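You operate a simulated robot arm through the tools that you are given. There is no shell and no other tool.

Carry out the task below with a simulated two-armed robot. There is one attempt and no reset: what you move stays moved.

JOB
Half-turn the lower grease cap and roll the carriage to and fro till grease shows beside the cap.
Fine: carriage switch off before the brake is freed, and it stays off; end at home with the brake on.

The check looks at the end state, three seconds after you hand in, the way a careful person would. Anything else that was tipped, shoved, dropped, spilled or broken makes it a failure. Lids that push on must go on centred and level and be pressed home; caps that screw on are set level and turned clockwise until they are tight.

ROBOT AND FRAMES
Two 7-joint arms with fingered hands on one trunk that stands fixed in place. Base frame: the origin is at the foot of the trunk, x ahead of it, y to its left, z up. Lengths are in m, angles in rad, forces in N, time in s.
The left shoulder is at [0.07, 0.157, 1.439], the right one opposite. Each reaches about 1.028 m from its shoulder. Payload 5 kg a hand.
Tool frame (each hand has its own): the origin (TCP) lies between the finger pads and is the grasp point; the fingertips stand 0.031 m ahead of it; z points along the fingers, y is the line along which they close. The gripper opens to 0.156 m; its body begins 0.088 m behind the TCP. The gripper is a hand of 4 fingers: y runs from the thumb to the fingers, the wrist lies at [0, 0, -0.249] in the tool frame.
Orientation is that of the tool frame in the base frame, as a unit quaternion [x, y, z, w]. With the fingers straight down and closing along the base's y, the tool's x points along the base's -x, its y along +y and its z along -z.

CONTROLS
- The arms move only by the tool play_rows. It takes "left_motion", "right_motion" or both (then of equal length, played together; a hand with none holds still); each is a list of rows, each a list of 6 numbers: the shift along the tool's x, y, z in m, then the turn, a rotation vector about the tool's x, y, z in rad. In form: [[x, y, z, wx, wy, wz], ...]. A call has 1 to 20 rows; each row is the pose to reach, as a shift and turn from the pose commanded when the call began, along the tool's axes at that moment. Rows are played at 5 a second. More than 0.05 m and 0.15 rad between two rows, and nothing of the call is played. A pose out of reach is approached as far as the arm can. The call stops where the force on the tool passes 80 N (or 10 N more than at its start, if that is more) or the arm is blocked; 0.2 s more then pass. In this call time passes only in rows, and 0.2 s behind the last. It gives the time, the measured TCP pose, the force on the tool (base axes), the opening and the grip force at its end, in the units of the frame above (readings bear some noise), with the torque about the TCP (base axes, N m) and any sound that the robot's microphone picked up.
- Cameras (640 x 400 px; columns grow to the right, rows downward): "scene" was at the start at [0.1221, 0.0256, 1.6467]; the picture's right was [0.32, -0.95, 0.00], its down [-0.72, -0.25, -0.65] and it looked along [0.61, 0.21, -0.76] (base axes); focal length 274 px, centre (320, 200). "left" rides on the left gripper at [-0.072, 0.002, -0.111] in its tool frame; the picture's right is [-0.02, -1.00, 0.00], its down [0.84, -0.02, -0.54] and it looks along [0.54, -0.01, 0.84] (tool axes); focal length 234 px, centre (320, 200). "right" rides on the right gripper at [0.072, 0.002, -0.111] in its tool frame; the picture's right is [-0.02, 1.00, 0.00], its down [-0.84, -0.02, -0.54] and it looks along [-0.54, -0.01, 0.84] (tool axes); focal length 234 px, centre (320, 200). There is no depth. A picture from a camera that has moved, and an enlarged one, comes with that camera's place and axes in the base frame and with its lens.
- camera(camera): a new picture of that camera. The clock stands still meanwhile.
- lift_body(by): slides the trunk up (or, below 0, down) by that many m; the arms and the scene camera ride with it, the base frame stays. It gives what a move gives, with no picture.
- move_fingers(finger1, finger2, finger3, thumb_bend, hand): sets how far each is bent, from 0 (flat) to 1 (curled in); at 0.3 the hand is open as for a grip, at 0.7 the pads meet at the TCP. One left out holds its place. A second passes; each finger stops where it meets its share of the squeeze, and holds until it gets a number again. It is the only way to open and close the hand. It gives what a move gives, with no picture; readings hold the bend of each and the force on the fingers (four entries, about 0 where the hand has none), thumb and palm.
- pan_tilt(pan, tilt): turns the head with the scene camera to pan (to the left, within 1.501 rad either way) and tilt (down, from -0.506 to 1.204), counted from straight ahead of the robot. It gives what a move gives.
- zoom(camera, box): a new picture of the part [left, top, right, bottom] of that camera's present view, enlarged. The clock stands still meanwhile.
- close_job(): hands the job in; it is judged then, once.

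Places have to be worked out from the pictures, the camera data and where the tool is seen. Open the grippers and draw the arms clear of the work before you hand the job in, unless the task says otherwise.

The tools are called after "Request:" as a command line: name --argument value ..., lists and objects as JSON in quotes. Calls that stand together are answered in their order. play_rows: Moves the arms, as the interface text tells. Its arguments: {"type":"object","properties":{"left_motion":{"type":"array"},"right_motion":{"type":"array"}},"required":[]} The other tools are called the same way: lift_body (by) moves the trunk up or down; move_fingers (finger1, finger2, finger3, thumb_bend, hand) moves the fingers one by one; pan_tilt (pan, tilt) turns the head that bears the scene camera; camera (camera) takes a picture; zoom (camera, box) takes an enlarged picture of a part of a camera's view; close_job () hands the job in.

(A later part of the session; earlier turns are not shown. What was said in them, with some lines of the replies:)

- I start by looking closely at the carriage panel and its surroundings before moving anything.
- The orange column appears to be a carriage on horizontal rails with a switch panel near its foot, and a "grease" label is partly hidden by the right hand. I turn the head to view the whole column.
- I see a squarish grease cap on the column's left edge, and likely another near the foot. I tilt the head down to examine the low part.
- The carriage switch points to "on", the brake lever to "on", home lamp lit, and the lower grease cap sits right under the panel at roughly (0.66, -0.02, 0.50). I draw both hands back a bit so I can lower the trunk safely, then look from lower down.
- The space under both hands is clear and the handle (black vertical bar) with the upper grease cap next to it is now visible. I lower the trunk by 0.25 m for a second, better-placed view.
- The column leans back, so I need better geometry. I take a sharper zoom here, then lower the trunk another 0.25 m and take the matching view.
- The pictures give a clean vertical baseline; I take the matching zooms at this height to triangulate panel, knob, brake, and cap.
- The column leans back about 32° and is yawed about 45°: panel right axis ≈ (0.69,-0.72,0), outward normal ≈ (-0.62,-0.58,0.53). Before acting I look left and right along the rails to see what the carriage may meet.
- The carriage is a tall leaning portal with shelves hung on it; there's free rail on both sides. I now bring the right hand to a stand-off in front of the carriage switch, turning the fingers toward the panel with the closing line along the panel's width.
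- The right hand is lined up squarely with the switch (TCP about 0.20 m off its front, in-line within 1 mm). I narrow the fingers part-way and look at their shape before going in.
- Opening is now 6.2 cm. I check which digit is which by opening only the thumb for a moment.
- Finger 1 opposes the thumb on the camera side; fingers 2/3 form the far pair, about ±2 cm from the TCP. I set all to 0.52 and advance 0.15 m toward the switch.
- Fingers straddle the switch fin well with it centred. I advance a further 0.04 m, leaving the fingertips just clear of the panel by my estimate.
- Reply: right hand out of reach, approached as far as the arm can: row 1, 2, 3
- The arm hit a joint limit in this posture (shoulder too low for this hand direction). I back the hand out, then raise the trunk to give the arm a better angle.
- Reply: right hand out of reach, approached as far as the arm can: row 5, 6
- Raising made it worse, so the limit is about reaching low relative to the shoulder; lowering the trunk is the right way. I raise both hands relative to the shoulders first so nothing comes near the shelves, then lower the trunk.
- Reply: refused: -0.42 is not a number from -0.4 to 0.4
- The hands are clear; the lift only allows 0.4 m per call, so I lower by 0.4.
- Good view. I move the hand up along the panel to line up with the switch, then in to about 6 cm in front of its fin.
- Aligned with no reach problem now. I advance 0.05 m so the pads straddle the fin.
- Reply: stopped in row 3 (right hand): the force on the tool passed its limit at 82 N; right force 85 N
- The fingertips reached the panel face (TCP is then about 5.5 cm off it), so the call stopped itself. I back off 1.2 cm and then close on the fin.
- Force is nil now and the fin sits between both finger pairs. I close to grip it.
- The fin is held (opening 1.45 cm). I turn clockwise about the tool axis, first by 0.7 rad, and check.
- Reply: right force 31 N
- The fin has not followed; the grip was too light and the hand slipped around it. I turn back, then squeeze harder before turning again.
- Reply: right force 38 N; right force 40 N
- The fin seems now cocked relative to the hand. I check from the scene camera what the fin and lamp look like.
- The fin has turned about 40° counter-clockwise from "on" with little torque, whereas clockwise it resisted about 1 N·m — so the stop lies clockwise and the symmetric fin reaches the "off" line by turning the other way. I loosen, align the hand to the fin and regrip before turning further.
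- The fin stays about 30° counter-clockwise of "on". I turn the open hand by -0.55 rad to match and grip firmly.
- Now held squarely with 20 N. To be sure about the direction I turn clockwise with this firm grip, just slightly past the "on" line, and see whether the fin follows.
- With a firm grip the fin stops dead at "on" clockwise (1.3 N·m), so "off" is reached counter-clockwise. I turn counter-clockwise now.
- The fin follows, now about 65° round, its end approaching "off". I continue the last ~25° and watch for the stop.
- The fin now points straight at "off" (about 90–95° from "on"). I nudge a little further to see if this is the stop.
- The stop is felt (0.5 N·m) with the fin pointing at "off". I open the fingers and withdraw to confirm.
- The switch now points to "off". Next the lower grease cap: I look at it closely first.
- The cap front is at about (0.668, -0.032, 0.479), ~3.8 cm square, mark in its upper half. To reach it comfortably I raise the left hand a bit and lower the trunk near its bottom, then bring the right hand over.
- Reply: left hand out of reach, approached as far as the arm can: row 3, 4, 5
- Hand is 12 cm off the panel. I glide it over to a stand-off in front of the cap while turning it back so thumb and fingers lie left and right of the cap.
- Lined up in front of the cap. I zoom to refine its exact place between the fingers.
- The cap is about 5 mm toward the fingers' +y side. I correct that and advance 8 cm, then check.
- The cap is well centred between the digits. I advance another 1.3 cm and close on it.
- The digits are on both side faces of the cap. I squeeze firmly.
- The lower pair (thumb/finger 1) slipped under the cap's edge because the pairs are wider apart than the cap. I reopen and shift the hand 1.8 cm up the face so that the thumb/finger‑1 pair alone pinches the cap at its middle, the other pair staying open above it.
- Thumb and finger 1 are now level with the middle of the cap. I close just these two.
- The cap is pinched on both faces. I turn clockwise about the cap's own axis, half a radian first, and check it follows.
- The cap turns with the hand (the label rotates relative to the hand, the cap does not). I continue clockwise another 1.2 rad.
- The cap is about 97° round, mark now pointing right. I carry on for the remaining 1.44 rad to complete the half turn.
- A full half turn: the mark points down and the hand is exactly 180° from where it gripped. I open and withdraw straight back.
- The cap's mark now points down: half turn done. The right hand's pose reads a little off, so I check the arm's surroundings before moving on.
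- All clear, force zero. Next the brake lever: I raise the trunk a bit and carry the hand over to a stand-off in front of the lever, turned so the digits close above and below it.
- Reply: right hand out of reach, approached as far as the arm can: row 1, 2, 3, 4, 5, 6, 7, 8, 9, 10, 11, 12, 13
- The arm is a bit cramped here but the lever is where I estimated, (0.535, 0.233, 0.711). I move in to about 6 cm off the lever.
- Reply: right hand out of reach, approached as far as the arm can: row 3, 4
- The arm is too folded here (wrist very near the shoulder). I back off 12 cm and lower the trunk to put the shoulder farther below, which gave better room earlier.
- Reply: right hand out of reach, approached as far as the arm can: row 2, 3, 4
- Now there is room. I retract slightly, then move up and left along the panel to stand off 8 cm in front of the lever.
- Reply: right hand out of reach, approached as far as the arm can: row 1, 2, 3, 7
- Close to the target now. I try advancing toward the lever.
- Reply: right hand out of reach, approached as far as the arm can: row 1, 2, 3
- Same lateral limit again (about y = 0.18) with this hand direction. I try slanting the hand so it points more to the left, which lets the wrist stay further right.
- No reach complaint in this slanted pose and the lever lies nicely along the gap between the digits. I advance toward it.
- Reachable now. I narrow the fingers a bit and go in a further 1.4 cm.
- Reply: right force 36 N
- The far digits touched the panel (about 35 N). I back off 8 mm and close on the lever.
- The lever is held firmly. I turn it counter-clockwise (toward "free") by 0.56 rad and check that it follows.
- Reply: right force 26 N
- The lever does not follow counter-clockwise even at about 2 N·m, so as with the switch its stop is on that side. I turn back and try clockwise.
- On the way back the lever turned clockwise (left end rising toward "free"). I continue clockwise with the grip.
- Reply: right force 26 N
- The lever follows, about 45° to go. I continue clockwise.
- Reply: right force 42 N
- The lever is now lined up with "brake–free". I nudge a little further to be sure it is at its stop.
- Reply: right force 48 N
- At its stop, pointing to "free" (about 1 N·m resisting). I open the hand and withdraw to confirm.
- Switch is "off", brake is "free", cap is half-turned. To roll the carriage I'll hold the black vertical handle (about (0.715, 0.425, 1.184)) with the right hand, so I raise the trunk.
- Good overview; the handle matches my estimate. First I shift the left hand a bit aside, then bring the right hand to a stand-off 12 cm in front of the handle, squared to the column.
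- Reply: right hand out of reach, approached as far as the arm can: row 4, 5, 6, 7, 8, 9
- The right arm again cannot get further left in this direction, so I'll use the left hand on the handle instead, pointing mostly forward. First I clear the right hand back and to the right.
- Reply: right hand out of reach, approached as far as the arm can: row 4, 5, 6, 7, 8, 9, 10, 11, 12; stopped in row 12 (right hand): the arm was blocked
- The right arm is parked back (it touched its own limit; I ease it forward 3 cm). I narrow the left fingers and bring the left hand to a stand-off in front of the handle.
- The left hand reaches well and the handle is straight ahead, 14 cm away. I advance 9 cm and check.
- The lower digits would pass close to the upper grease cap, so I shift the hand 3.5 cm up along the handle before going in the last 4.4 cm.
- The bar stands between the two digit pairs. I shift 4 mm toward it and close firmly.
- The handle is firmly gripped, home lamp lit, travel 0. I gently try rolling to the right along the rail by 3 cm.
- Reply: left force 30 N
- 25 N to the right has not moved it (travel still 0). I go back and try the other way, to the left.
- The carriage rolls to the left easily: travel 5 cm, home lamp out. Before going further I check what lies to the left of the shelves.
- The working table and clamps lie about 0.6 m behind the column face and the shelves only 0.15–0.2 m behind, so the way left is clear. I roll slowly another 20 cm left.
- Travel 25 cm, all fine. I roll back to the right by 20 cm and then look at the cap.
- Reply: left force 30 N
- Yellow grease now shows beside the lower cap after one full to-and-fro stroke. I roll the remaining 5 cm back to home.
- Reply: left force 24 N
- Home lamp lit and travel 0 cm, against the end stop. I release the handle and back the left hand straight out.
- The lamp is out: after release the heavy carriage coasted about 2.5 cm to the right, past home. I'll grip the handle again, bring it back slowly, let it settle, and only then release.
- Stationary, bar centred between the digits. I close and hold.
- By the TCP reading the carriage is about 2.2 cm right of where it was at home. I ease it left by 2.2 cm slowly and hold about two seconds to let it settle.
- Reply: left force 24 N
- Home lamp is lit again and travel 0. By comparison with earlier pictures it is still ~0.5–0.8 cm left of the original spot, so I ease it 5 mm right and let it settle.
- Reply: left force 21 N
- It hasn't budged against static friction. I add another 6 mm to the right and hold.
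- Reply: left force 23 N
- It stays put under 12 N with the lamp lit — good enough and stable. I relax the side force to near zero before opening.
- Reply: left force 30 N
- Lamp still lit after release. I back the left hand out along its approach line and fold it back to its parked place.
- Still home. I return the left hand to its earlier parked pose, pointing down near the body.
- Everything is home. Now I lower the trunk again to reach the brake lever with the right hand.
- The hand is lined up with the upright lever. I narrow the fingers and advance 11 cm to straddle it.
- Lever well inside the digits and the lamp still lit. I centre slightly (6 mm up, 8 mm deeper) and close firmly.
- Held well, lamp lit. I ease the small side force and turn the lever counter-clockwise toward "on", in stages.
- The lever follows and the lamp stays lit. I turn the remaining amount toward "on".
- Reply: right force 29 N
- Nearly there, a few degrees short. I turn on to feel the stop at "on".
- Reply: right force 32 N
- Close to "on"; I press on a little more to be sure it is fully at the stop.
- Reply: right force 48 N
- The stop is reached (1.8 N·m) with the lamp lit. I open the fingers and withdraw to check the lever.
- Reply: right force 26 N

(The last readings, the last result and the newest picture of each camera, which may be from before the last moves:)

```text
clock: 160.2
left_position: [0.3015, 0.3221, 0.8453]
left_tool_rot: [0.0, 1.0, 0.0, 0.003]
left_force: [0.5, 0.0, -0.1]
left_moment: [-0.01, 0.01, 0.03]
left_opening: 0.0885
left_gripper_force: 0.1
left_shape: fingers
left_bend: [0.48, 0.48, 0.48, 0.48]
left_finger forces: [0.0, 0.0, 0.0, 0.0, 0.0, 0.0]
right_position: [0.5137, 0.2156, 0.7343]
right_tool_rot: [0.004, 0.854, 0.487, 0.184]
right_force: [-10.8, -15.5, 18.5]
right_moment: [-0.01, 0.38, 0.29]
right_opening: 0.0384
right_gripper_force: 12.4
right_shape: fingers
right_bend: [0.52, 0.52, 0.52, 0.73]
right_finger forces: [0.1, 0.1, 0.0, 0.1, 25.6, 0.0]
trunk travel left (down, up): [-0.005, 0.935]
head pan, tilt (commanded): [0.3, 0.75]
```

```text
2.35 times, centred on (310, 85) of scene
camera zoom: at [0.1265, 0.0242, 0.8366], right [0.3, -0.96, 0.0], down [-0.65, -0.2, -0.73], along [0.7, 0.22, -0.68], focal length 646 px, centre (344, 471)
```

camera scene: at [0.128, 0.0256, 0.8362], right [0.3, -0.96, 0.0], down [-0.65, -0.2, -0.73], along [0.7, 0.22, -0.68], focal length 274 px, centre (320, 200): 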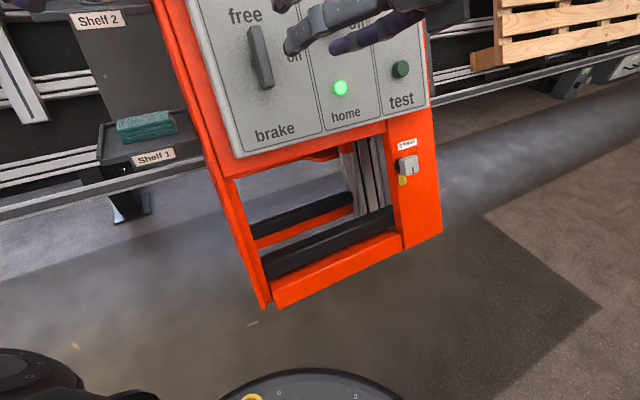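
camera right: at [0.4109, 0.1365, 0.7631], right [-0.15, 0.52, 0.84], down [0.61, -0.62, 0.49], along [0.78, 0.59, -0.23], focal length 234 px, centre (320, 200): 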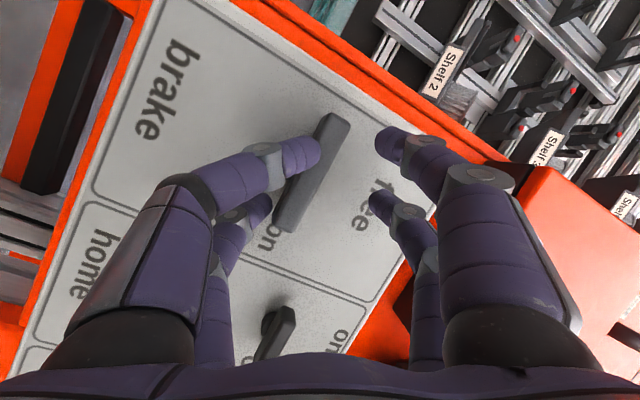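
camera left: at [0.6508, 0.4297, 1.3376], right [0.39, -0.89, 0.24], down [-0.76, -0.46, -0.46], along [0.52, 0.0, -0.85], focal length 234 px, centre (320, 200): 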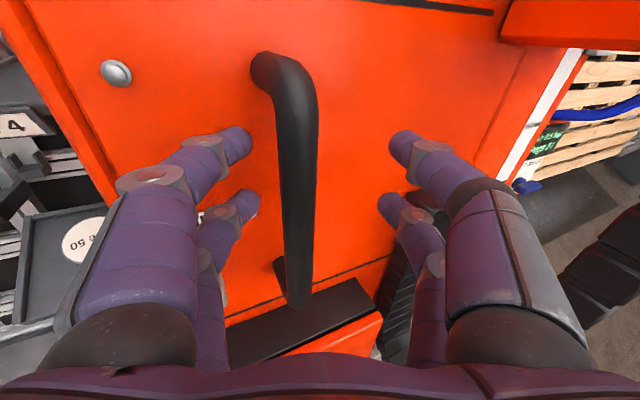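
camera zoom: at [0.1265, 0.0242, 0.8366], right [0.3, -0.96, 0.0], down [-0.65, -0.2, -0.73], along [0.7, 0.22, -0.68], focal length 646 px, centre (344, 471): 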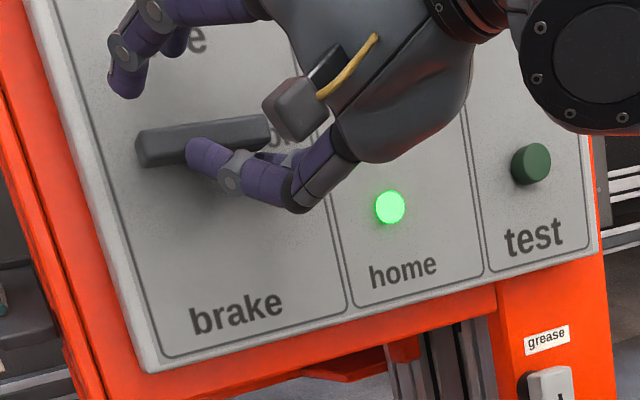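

The thumb tip has slid over to the lever's upper side and presses it toward "on". I curl the thumb back to relieve it, then withdraw straight out before opening it.

Request:
move_fingers --hand "right" --thumb_bend 0.79

Request:
camera --camera "right"

```text
clock: 161.2
left_position: [0.3026, 0.3228, 0.8443]
left_tool_rot: [-0.001, 1.0, -0.001, 0.002]
left_force: [-0.1, -0.3, -1.0]
left_moment: [-0.01, -0.01, 0.02]
left_opening: 0.0886
left_gripper_force: 0.0
left_shape: fingers
left_bend: [0.48, 0.48, 0.48, 0.48]
left_finger forces: [0.1, 0.1, 0.0, 0.0, 0.0, 0.1]
right_position: [0.5129, 0.2159, 0.7318]
right_tool_rot: [0.003, 0.855, 0.486, 0.182]
right_force: [0.0, -0.2, 0.4]
right_moment: [-0.03, 0.01, -0.02]
right_opening: 0.0245
right_gripper_force: 0.1
right_shape: fingers
right_bend: [0.52, 0.52, 0.52, 0.79]
right_finger forces: [0.1, 0.0, 0.1, 0.1, 0.0, 0.2]
trunk travel left (down, up): [-0.005, 0.935]
head pan, tilt (commanded): [0.3, 0.75]
```

```text
taken
camera right: at [0.4118, 0.1382, 0.7609], right [-0.15, 0.52, 0.84], down [0.62, -0.62, 0.49], along [0.77, 0.59, -0.23], focal length 234 px, centre (320, 200)
```

right: 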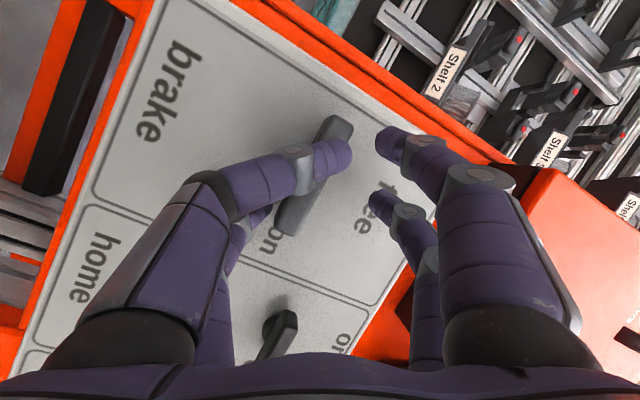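

No contact now. I withdraw along the hand axis.

Request:
play_rows --right_motion '[[0, 0, -0.015, 0, 0, 0], [0, 0, -0.03, 0, 0, 0], [0, 0, -0.06, 0, 0, 0], [0, 0, -0.09, 0, 0, 0], [0, 0, -0.12, 0, 0, 0]]'

Request:
camera --camera "right"

Request:
zoom --camera "scene" --box '[180, 0, 440, 170]'

```text
clock: 162.4
left_position: [0.3032, 0.3239, 0.8435]
left_tool_rot: [0.0, 1.0, -0.002, 0.002]
left_force: [-0.2, -0.6, 0.2]
left_moment: [0.01, -0.02, 0.0]
left_opening: 0.0884
left_gripper_force: 0.0
left_shape: fingers
left_bend: [0.48, 0.48, 0.48, 0.48]
left_finger forces: [0.0, 0.0, 0.1, 0.0, 0.0, 0.0]
right_position: [0.4749, 0.1147, 0.7873]
right_tool_rot: [0.003, 0.855, 0.486, 0.182]
right_force: [0.1, 0.0, -0.5]
right_moment: [0.0, 0.0, 0.01]
right_opening: 0.0245
right_gripper_force: 0.0
right_shape: fingers
right_bend: [0.52, 0.52, 0.52, 0.79]
right_finger forces: [0.0, 0.1, 0.0, 0.0, 0.1, 0.0]
trunk travel left (down, up): [-0.005, 0.935]
head pan, tilt (commanded): [0.3, 0.75]
```

```text
taken
camera right: at [0.3735, 0.0363, 0.8159], right [-0.15, 0.52, 0.84], down [0.62, -0.61, 0.49], along [0.77, 0.59, -0.23], focal length 234 px, centre (320, 200)
```

right: 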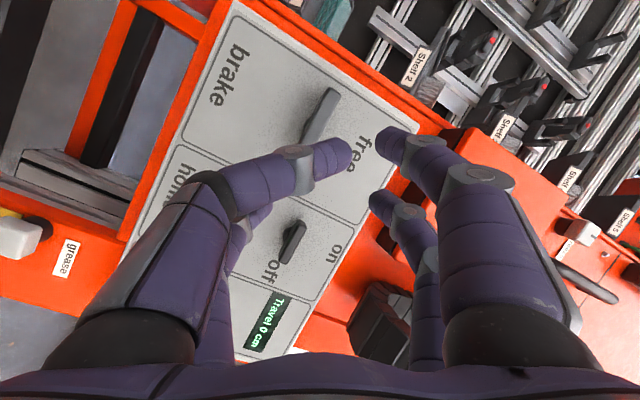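

```text
2.35 times, centred on (310, 85) of scene
camera zoom: at [0.128, 0.0254, 0.8362], right [0.3, -0.96, 0.0], down [-0.65, -0.2, -0.73], along [0.7, 0.22, -0.68], focal length 646 px, centre (344, 471)
```

zoom: 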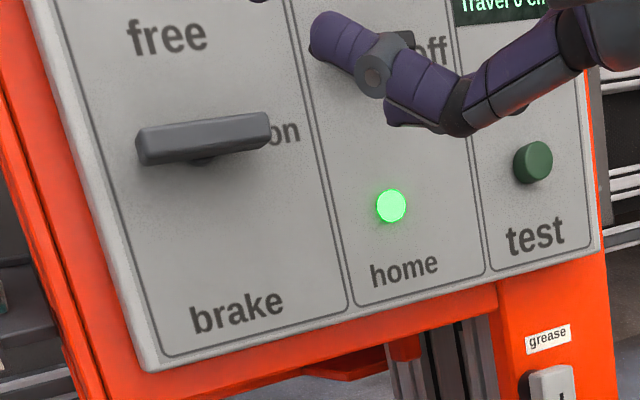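

Brake lever points to "on", switch to "off", home lamp lit. I draw the right hand well back, open both hands, and raise the trunk for a final inspection.

Request:
play_rows --right_motion '[[0, 0, -0.04, 0, 0, 0], [0, 0, -0.08, 0, 0, 0], [0, 0, -0.12, 0, 0, 0], [0, 0, -0.16, 0, 0, 0], [0, 0, -0.2, 0, 0, 0]]'

Request:
move_fingers --hand "right" --finger1 0.3 --finger2 0.3 --finger3 0.3 --thumb_bend 0.3

Request:
move_fingers --hand "left" --finger1 0.3 --finger2 0.3 --finger3 0.3 --thumb_bend 0.3

Request:
camera --camera "scene"

Request:
zoom --camera "scene" --box '[370, 120, 450, 200]'

```text
clock: 163.6
left_position: [0.3027, 0.3219, 0.844]
left_tool_rot: [-0.002, 1.0, -0.001, 0.002]
left_force: [0.3, 0.9, 0.2]
left_moment: [0.0, 0.0, -0.06]
left_opening: 0.0884
left_gripper_force: 0.0
left_shape: fingers
left_bend: [0.48, 0.48, 0.48, 0.48]
left_finger forces: [0.0, 0.1, 0.1, 0.0, 0.0, 0.0]
right_position: [0.4137, -0.049, 0.8798]
right_tool_rot: [0.002, 0.855, 0.486, 0.181]
right_force: [0.6, -0.1, -0.3]
right_moment: [-0.01, 0.01, 0.02]
right_opening: 0.0245
right_gripper_force: 0.0
right_shape: fingers
right_bend: [0.52, 0.52, 0.52, 0.79]
right_finger forces: [0.1, 0.0, 0.0, 0.1, 0.1, 0.1]
trunk travel left (down, up): [-0.005, 0.935]
head pan, tilt (commanded): [0.3, 0.75]
```

```text
clock: 164.6
left_position: [0.3024, 0.3227, 0.844]
left_tool_rot: [-0.001, 1.0, -0.001, 0.002]
left_force: [0.6, 0.2, -0.5]
left_moment: [0.01, -0.01, 0.01]
left_opening: 0.0886
left_gripper_force: 0.1
left_shape: fingers
left_bend: [0.48, 0.48, 0.48, 0.48]
left_finger forces: [0.0, 0.1, 0.0, 0.0, 0.0, 0.0]
right_position: [0.4141, -0.0484, 0.8797]
right_tool_rot: [0.003, 0.855, 0.486, 0.182]
right_force: [-0.1, 0.3, -0.1]
right_moment: [-0.02, -0.01, 0.01]
right_opening: 0.1594
right_gripper_force: 0.0
right_shape: fingers
right_bend: [0.3, 0.3, 0.3, 0.3]
right_finger forces: [0.0, 0.0, 0.0, 0.0, 0.0, 0.0]
trunk travel left (down, up): [-0.005, 0.935]
head pan, tilt (commanded): [0.3, 0.75]
```

```text
clock: 165.6
left_position: [0.3028, 0.322, 0.8435]
left_tool_rot: [-0.001, 1.0, -0.001, 0.002]
left_force: [0.2, 0.4, 0.0]
left_moment: [-0.03, 0.0, 0.04]
left_opening: 0.1596
left_gripper_force: 0.0
left_shape: fingers
left_bend: [0.3, 0.3, 0.3, 0.3]
left_finger forces: [0.0, 0.1, 0.0, 0.0, 0.0, 0.1]
right_position: [0.4144, -0.0481, 0.8811]
right_tool_rot: [0.003, 0.855, 0.486, 0.182]
right_force: [0.9, -0.4, 0.4]
right_moment: [0.0, 0.0, 0.02]
right_opening: 0.1598
right_gripper_force: 0.1
right_shape: fingers
right_bend: [0.3, 0.3, 0.3, 0.3]
right_finger forces: [0.0, 0.0, 0.0, 0.0, 0.1, 0.0]
trunk travel left (down, up): [-0.005, 0.935]
head pan, tilt (commanded): [0.3, 0.75]
```

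```text
taken
camera scene: at [0.128, 0.0254, 0.8361], right [0.3, -0.96, 0.0], down [-0.65, -0.2, -0.73], along [0.7, 0.22, -0.68], focal length 274 px, centre (320, 200)
```

scene: 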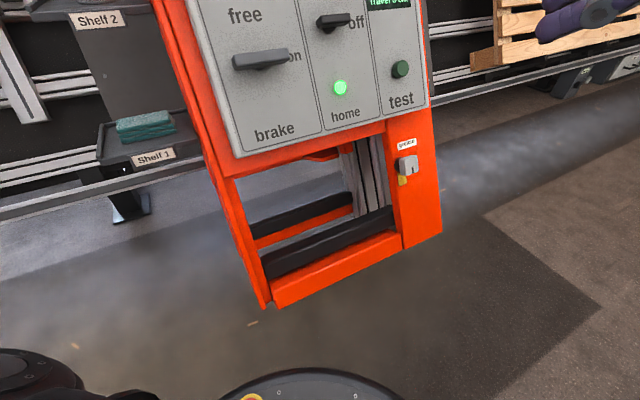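

```text
5.00 times, centred on (410, 160) of scene
camera zoom: at [0.128, 0.0254, 0.8361], right [0.3, -0.96, 0.0], down [-0.65, -0.2, -0.73], along [0.7, 0.22, -0.68], focal length 1372 px, centre (-130, 400)
```

zoom: 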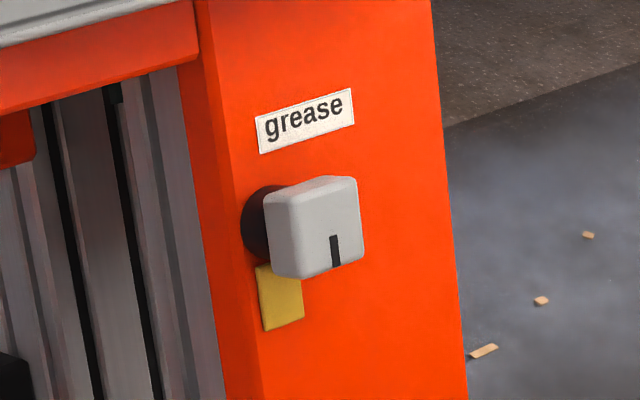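

The grease is clearly visible below-left of the turned cap. I raise the trunk by 0.4 m and take a last overall look at panel, handle, upper cap and shelves.

Request:
lift_body --by 0.4

Request:
pan_tilt --pan 0.55 --tilt 0.6

Request:
camera --camera "scene"

Request:
zoom --camera "scene" --box '[270, 180, 480, 330]'

```text
clock: 169.4
left_position: [0.303, 0.3228, 1.2438]
left_tool_rot: [-0.001, 1.0, -0.002, 0.002]
left_force: [-0.4, 0.4, 0.0]
left_moment: [0.03, 0.02, 0.05]
left_opening: 0.1596
left_gripper_force: 0.0
left_shape: fingers
left_bend: [0.3, 0.3, 0.3, 0.3]
left_finger forces: [0.0, 0.0, 0.0, 0.0, 0.0, 0.0]
right_position: [0.4143, -0.0482, 1.2801]
right_tool_rot: [0.002, 0.855, 0.487, 0.181]
right_force: [0.8, -0.8, 0.1]
right_moment: [0.01, 0.01, -0.02]
right_opening: 0.1597
right_gripper_force: 0.1
right_shape: fingers
right_bend: [0.3, 0.3, 0.3, 0.3]
right_finger forces: [0.0, 0.0, 0.0, 0.0, 0.0, 0.0]
trunk travel left (down, up): [-0.405, 0.535]
head pan, tilt (commanded): [0.3, 0.75]
```

```text
clock: 170.2
left_position: [0.3035, 0.3225, 1.2438]
left_tool_rot: [0.0, 1.0, -0.001, 0.002]
left_force: [-0.3, -0.1, 0.0]
left_moment: [-0.01, 0.01, 0.0]
left_opening: 0.1596
left_gripper_force: 0.1
left_shape: fingers
left_bend: [0.3, 0.3, 0.3, 0.3]
left_finger forces: [0.0, 0.1, 0.1, 0.1, 0.0, 0.1]
right_position: [0.4129, -0.0479, 1.2799]
right_tool_rot: [0.002, 0.855, 0.486, 0.181]
right_force: [-0.5, 0.8, 0.4]
right_moment: [0.01, 0.01, 0.01]
right_opening: 0.1597
right_gripper_force: 0.0
right_shape: fingers
right_bend: [0.3, 0.3, 0.3, 0.3]
right_finger forces: [0.0, 0.1, 0.1, 0.1, 0.1, 0.0]
trunk travel left (down, up): [-0.405, 0.535]
head pan, tilt (commanded): [0.55, 0.6]
```

```text
taken
camera scene: at [0.1243, 0.047, 1.249], right [0.52, -0.85, 0.0], down [-0.48, -0.29, -0.82], along [0.7, 0.43, -0.57], focal length 274 px, centre (320, 200)
```

scene: 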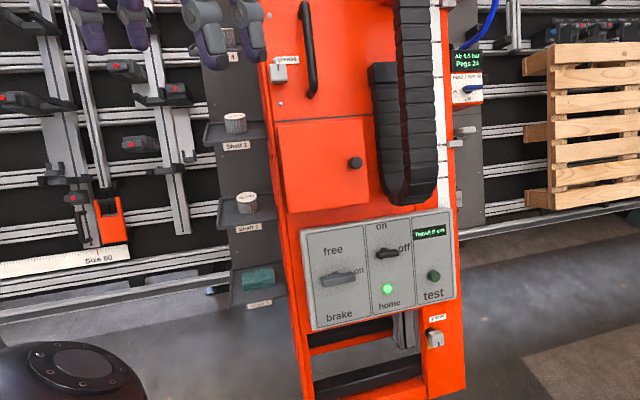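

```text
2.67 times, centred on (375, 255) of scene
camera zoom: at [0.1243, 0.047, 1.249], right [0.52, -0.85, 0.0], down [-0.48, -0.29, -0.82], along [0.7, 0.43, -0.57], focal length 732 px, centre (173, 53)
```

zoom: 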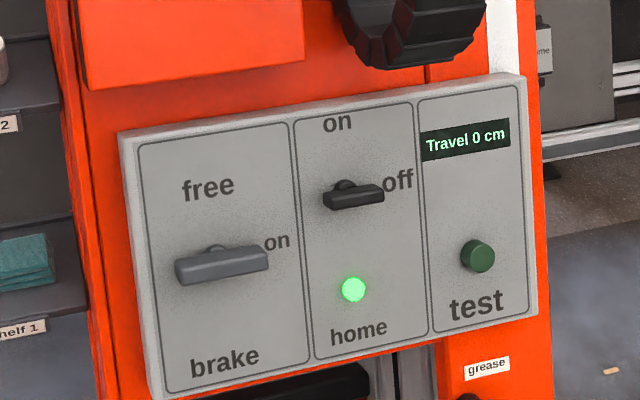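

Panel state is as required. One last check that the upper cap is untouched and the shelf goods are in place.

Request:
zoom --camera "scene" --box '[190, 40, 350, 310]'

Request:
zoom --camera "scene" --box '[250, 40, 330, 110]'

Request:
zoom --camera "scene" --box '[400, 300, 470, 360]'

```text
1.48 times, centred on (270, 175) of scene
camera zoom: at [0.1243, 0.047, 1.249], right [0.52, -0.85, 0.0], down [-0.48, -0.29, -0.82], along [0.7, 0.43, -0.57], focal length 407 px, centre (394, 237)
```

zoom: 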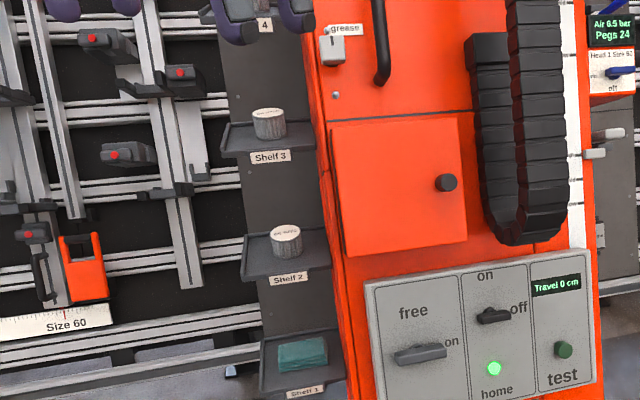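

```text
5.71 times, centred on (290, 75) of scene
camera zoom: at [0.1243, 0.047, 1.249], right [0.52, -0.85, 0.0], down [-0.48, -0.29, -0.82], along [0.7, 0.43, -0.57], focal length 1568 px, centre (491, 914)
```

zoom: 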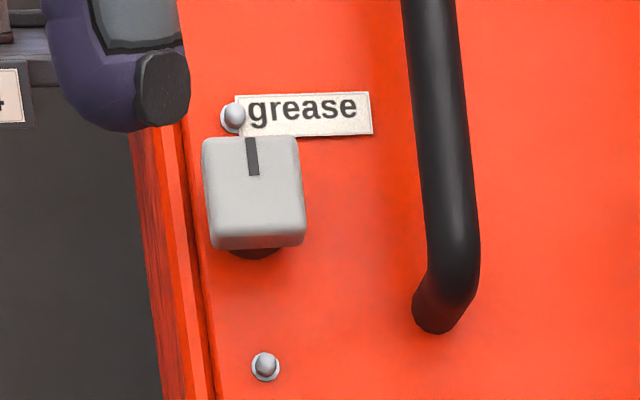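

```text
6.67 times, centred on (435, 330) of scene
camera zoom: at [0.1243, 0.047, 1.249], right [0.52, -0.85, 0.0], down [-0.48, -0.29, -0.82], along [0.7, 0.43, -0.57], focal length 1830 px, centre (-447, -667)
```

zoom: 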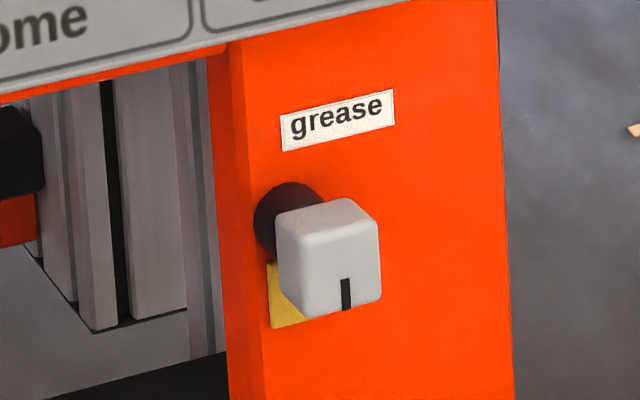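

Everything checks out: the lower cap is half-turned with grease beside it, the upper cap is untouched, and the shelf goods are in place. The switch is "off", the brake is "on", the home lamp is lit at travel 0, and both hands are open and clear. I hand in.

Request:
close_job

```text
The job is handed in.
```

The job is finished and handed in. The lower grease cap has been given a half turn, and grease showed beside it after one stroke of about 25 cm out and back.

- **Carriage switch:** turned off before I freed the brake, and it stayed off.
- **Brake:** back on, with the lever at its stop.
- **Position:** at home, with the home lamp lit and the display reading "Travel 0 cm". When I let go of the handle the first time, the carriage coasted about 2.5 cm past home, so I eased it back before braking. It rests an estimated 0.5–0.8 cm left of where it began, still inside the home mark.
- **Surroundings:** the upper cap is unturned and the goods on the shelves I could see are still in place. The fingertips touched the panel twice while I reached for the switch and the brake lever, once hard enough (about 80 N) to stop the move. I saw no mark from either.

Both hands are open and drawn clear of the machine.
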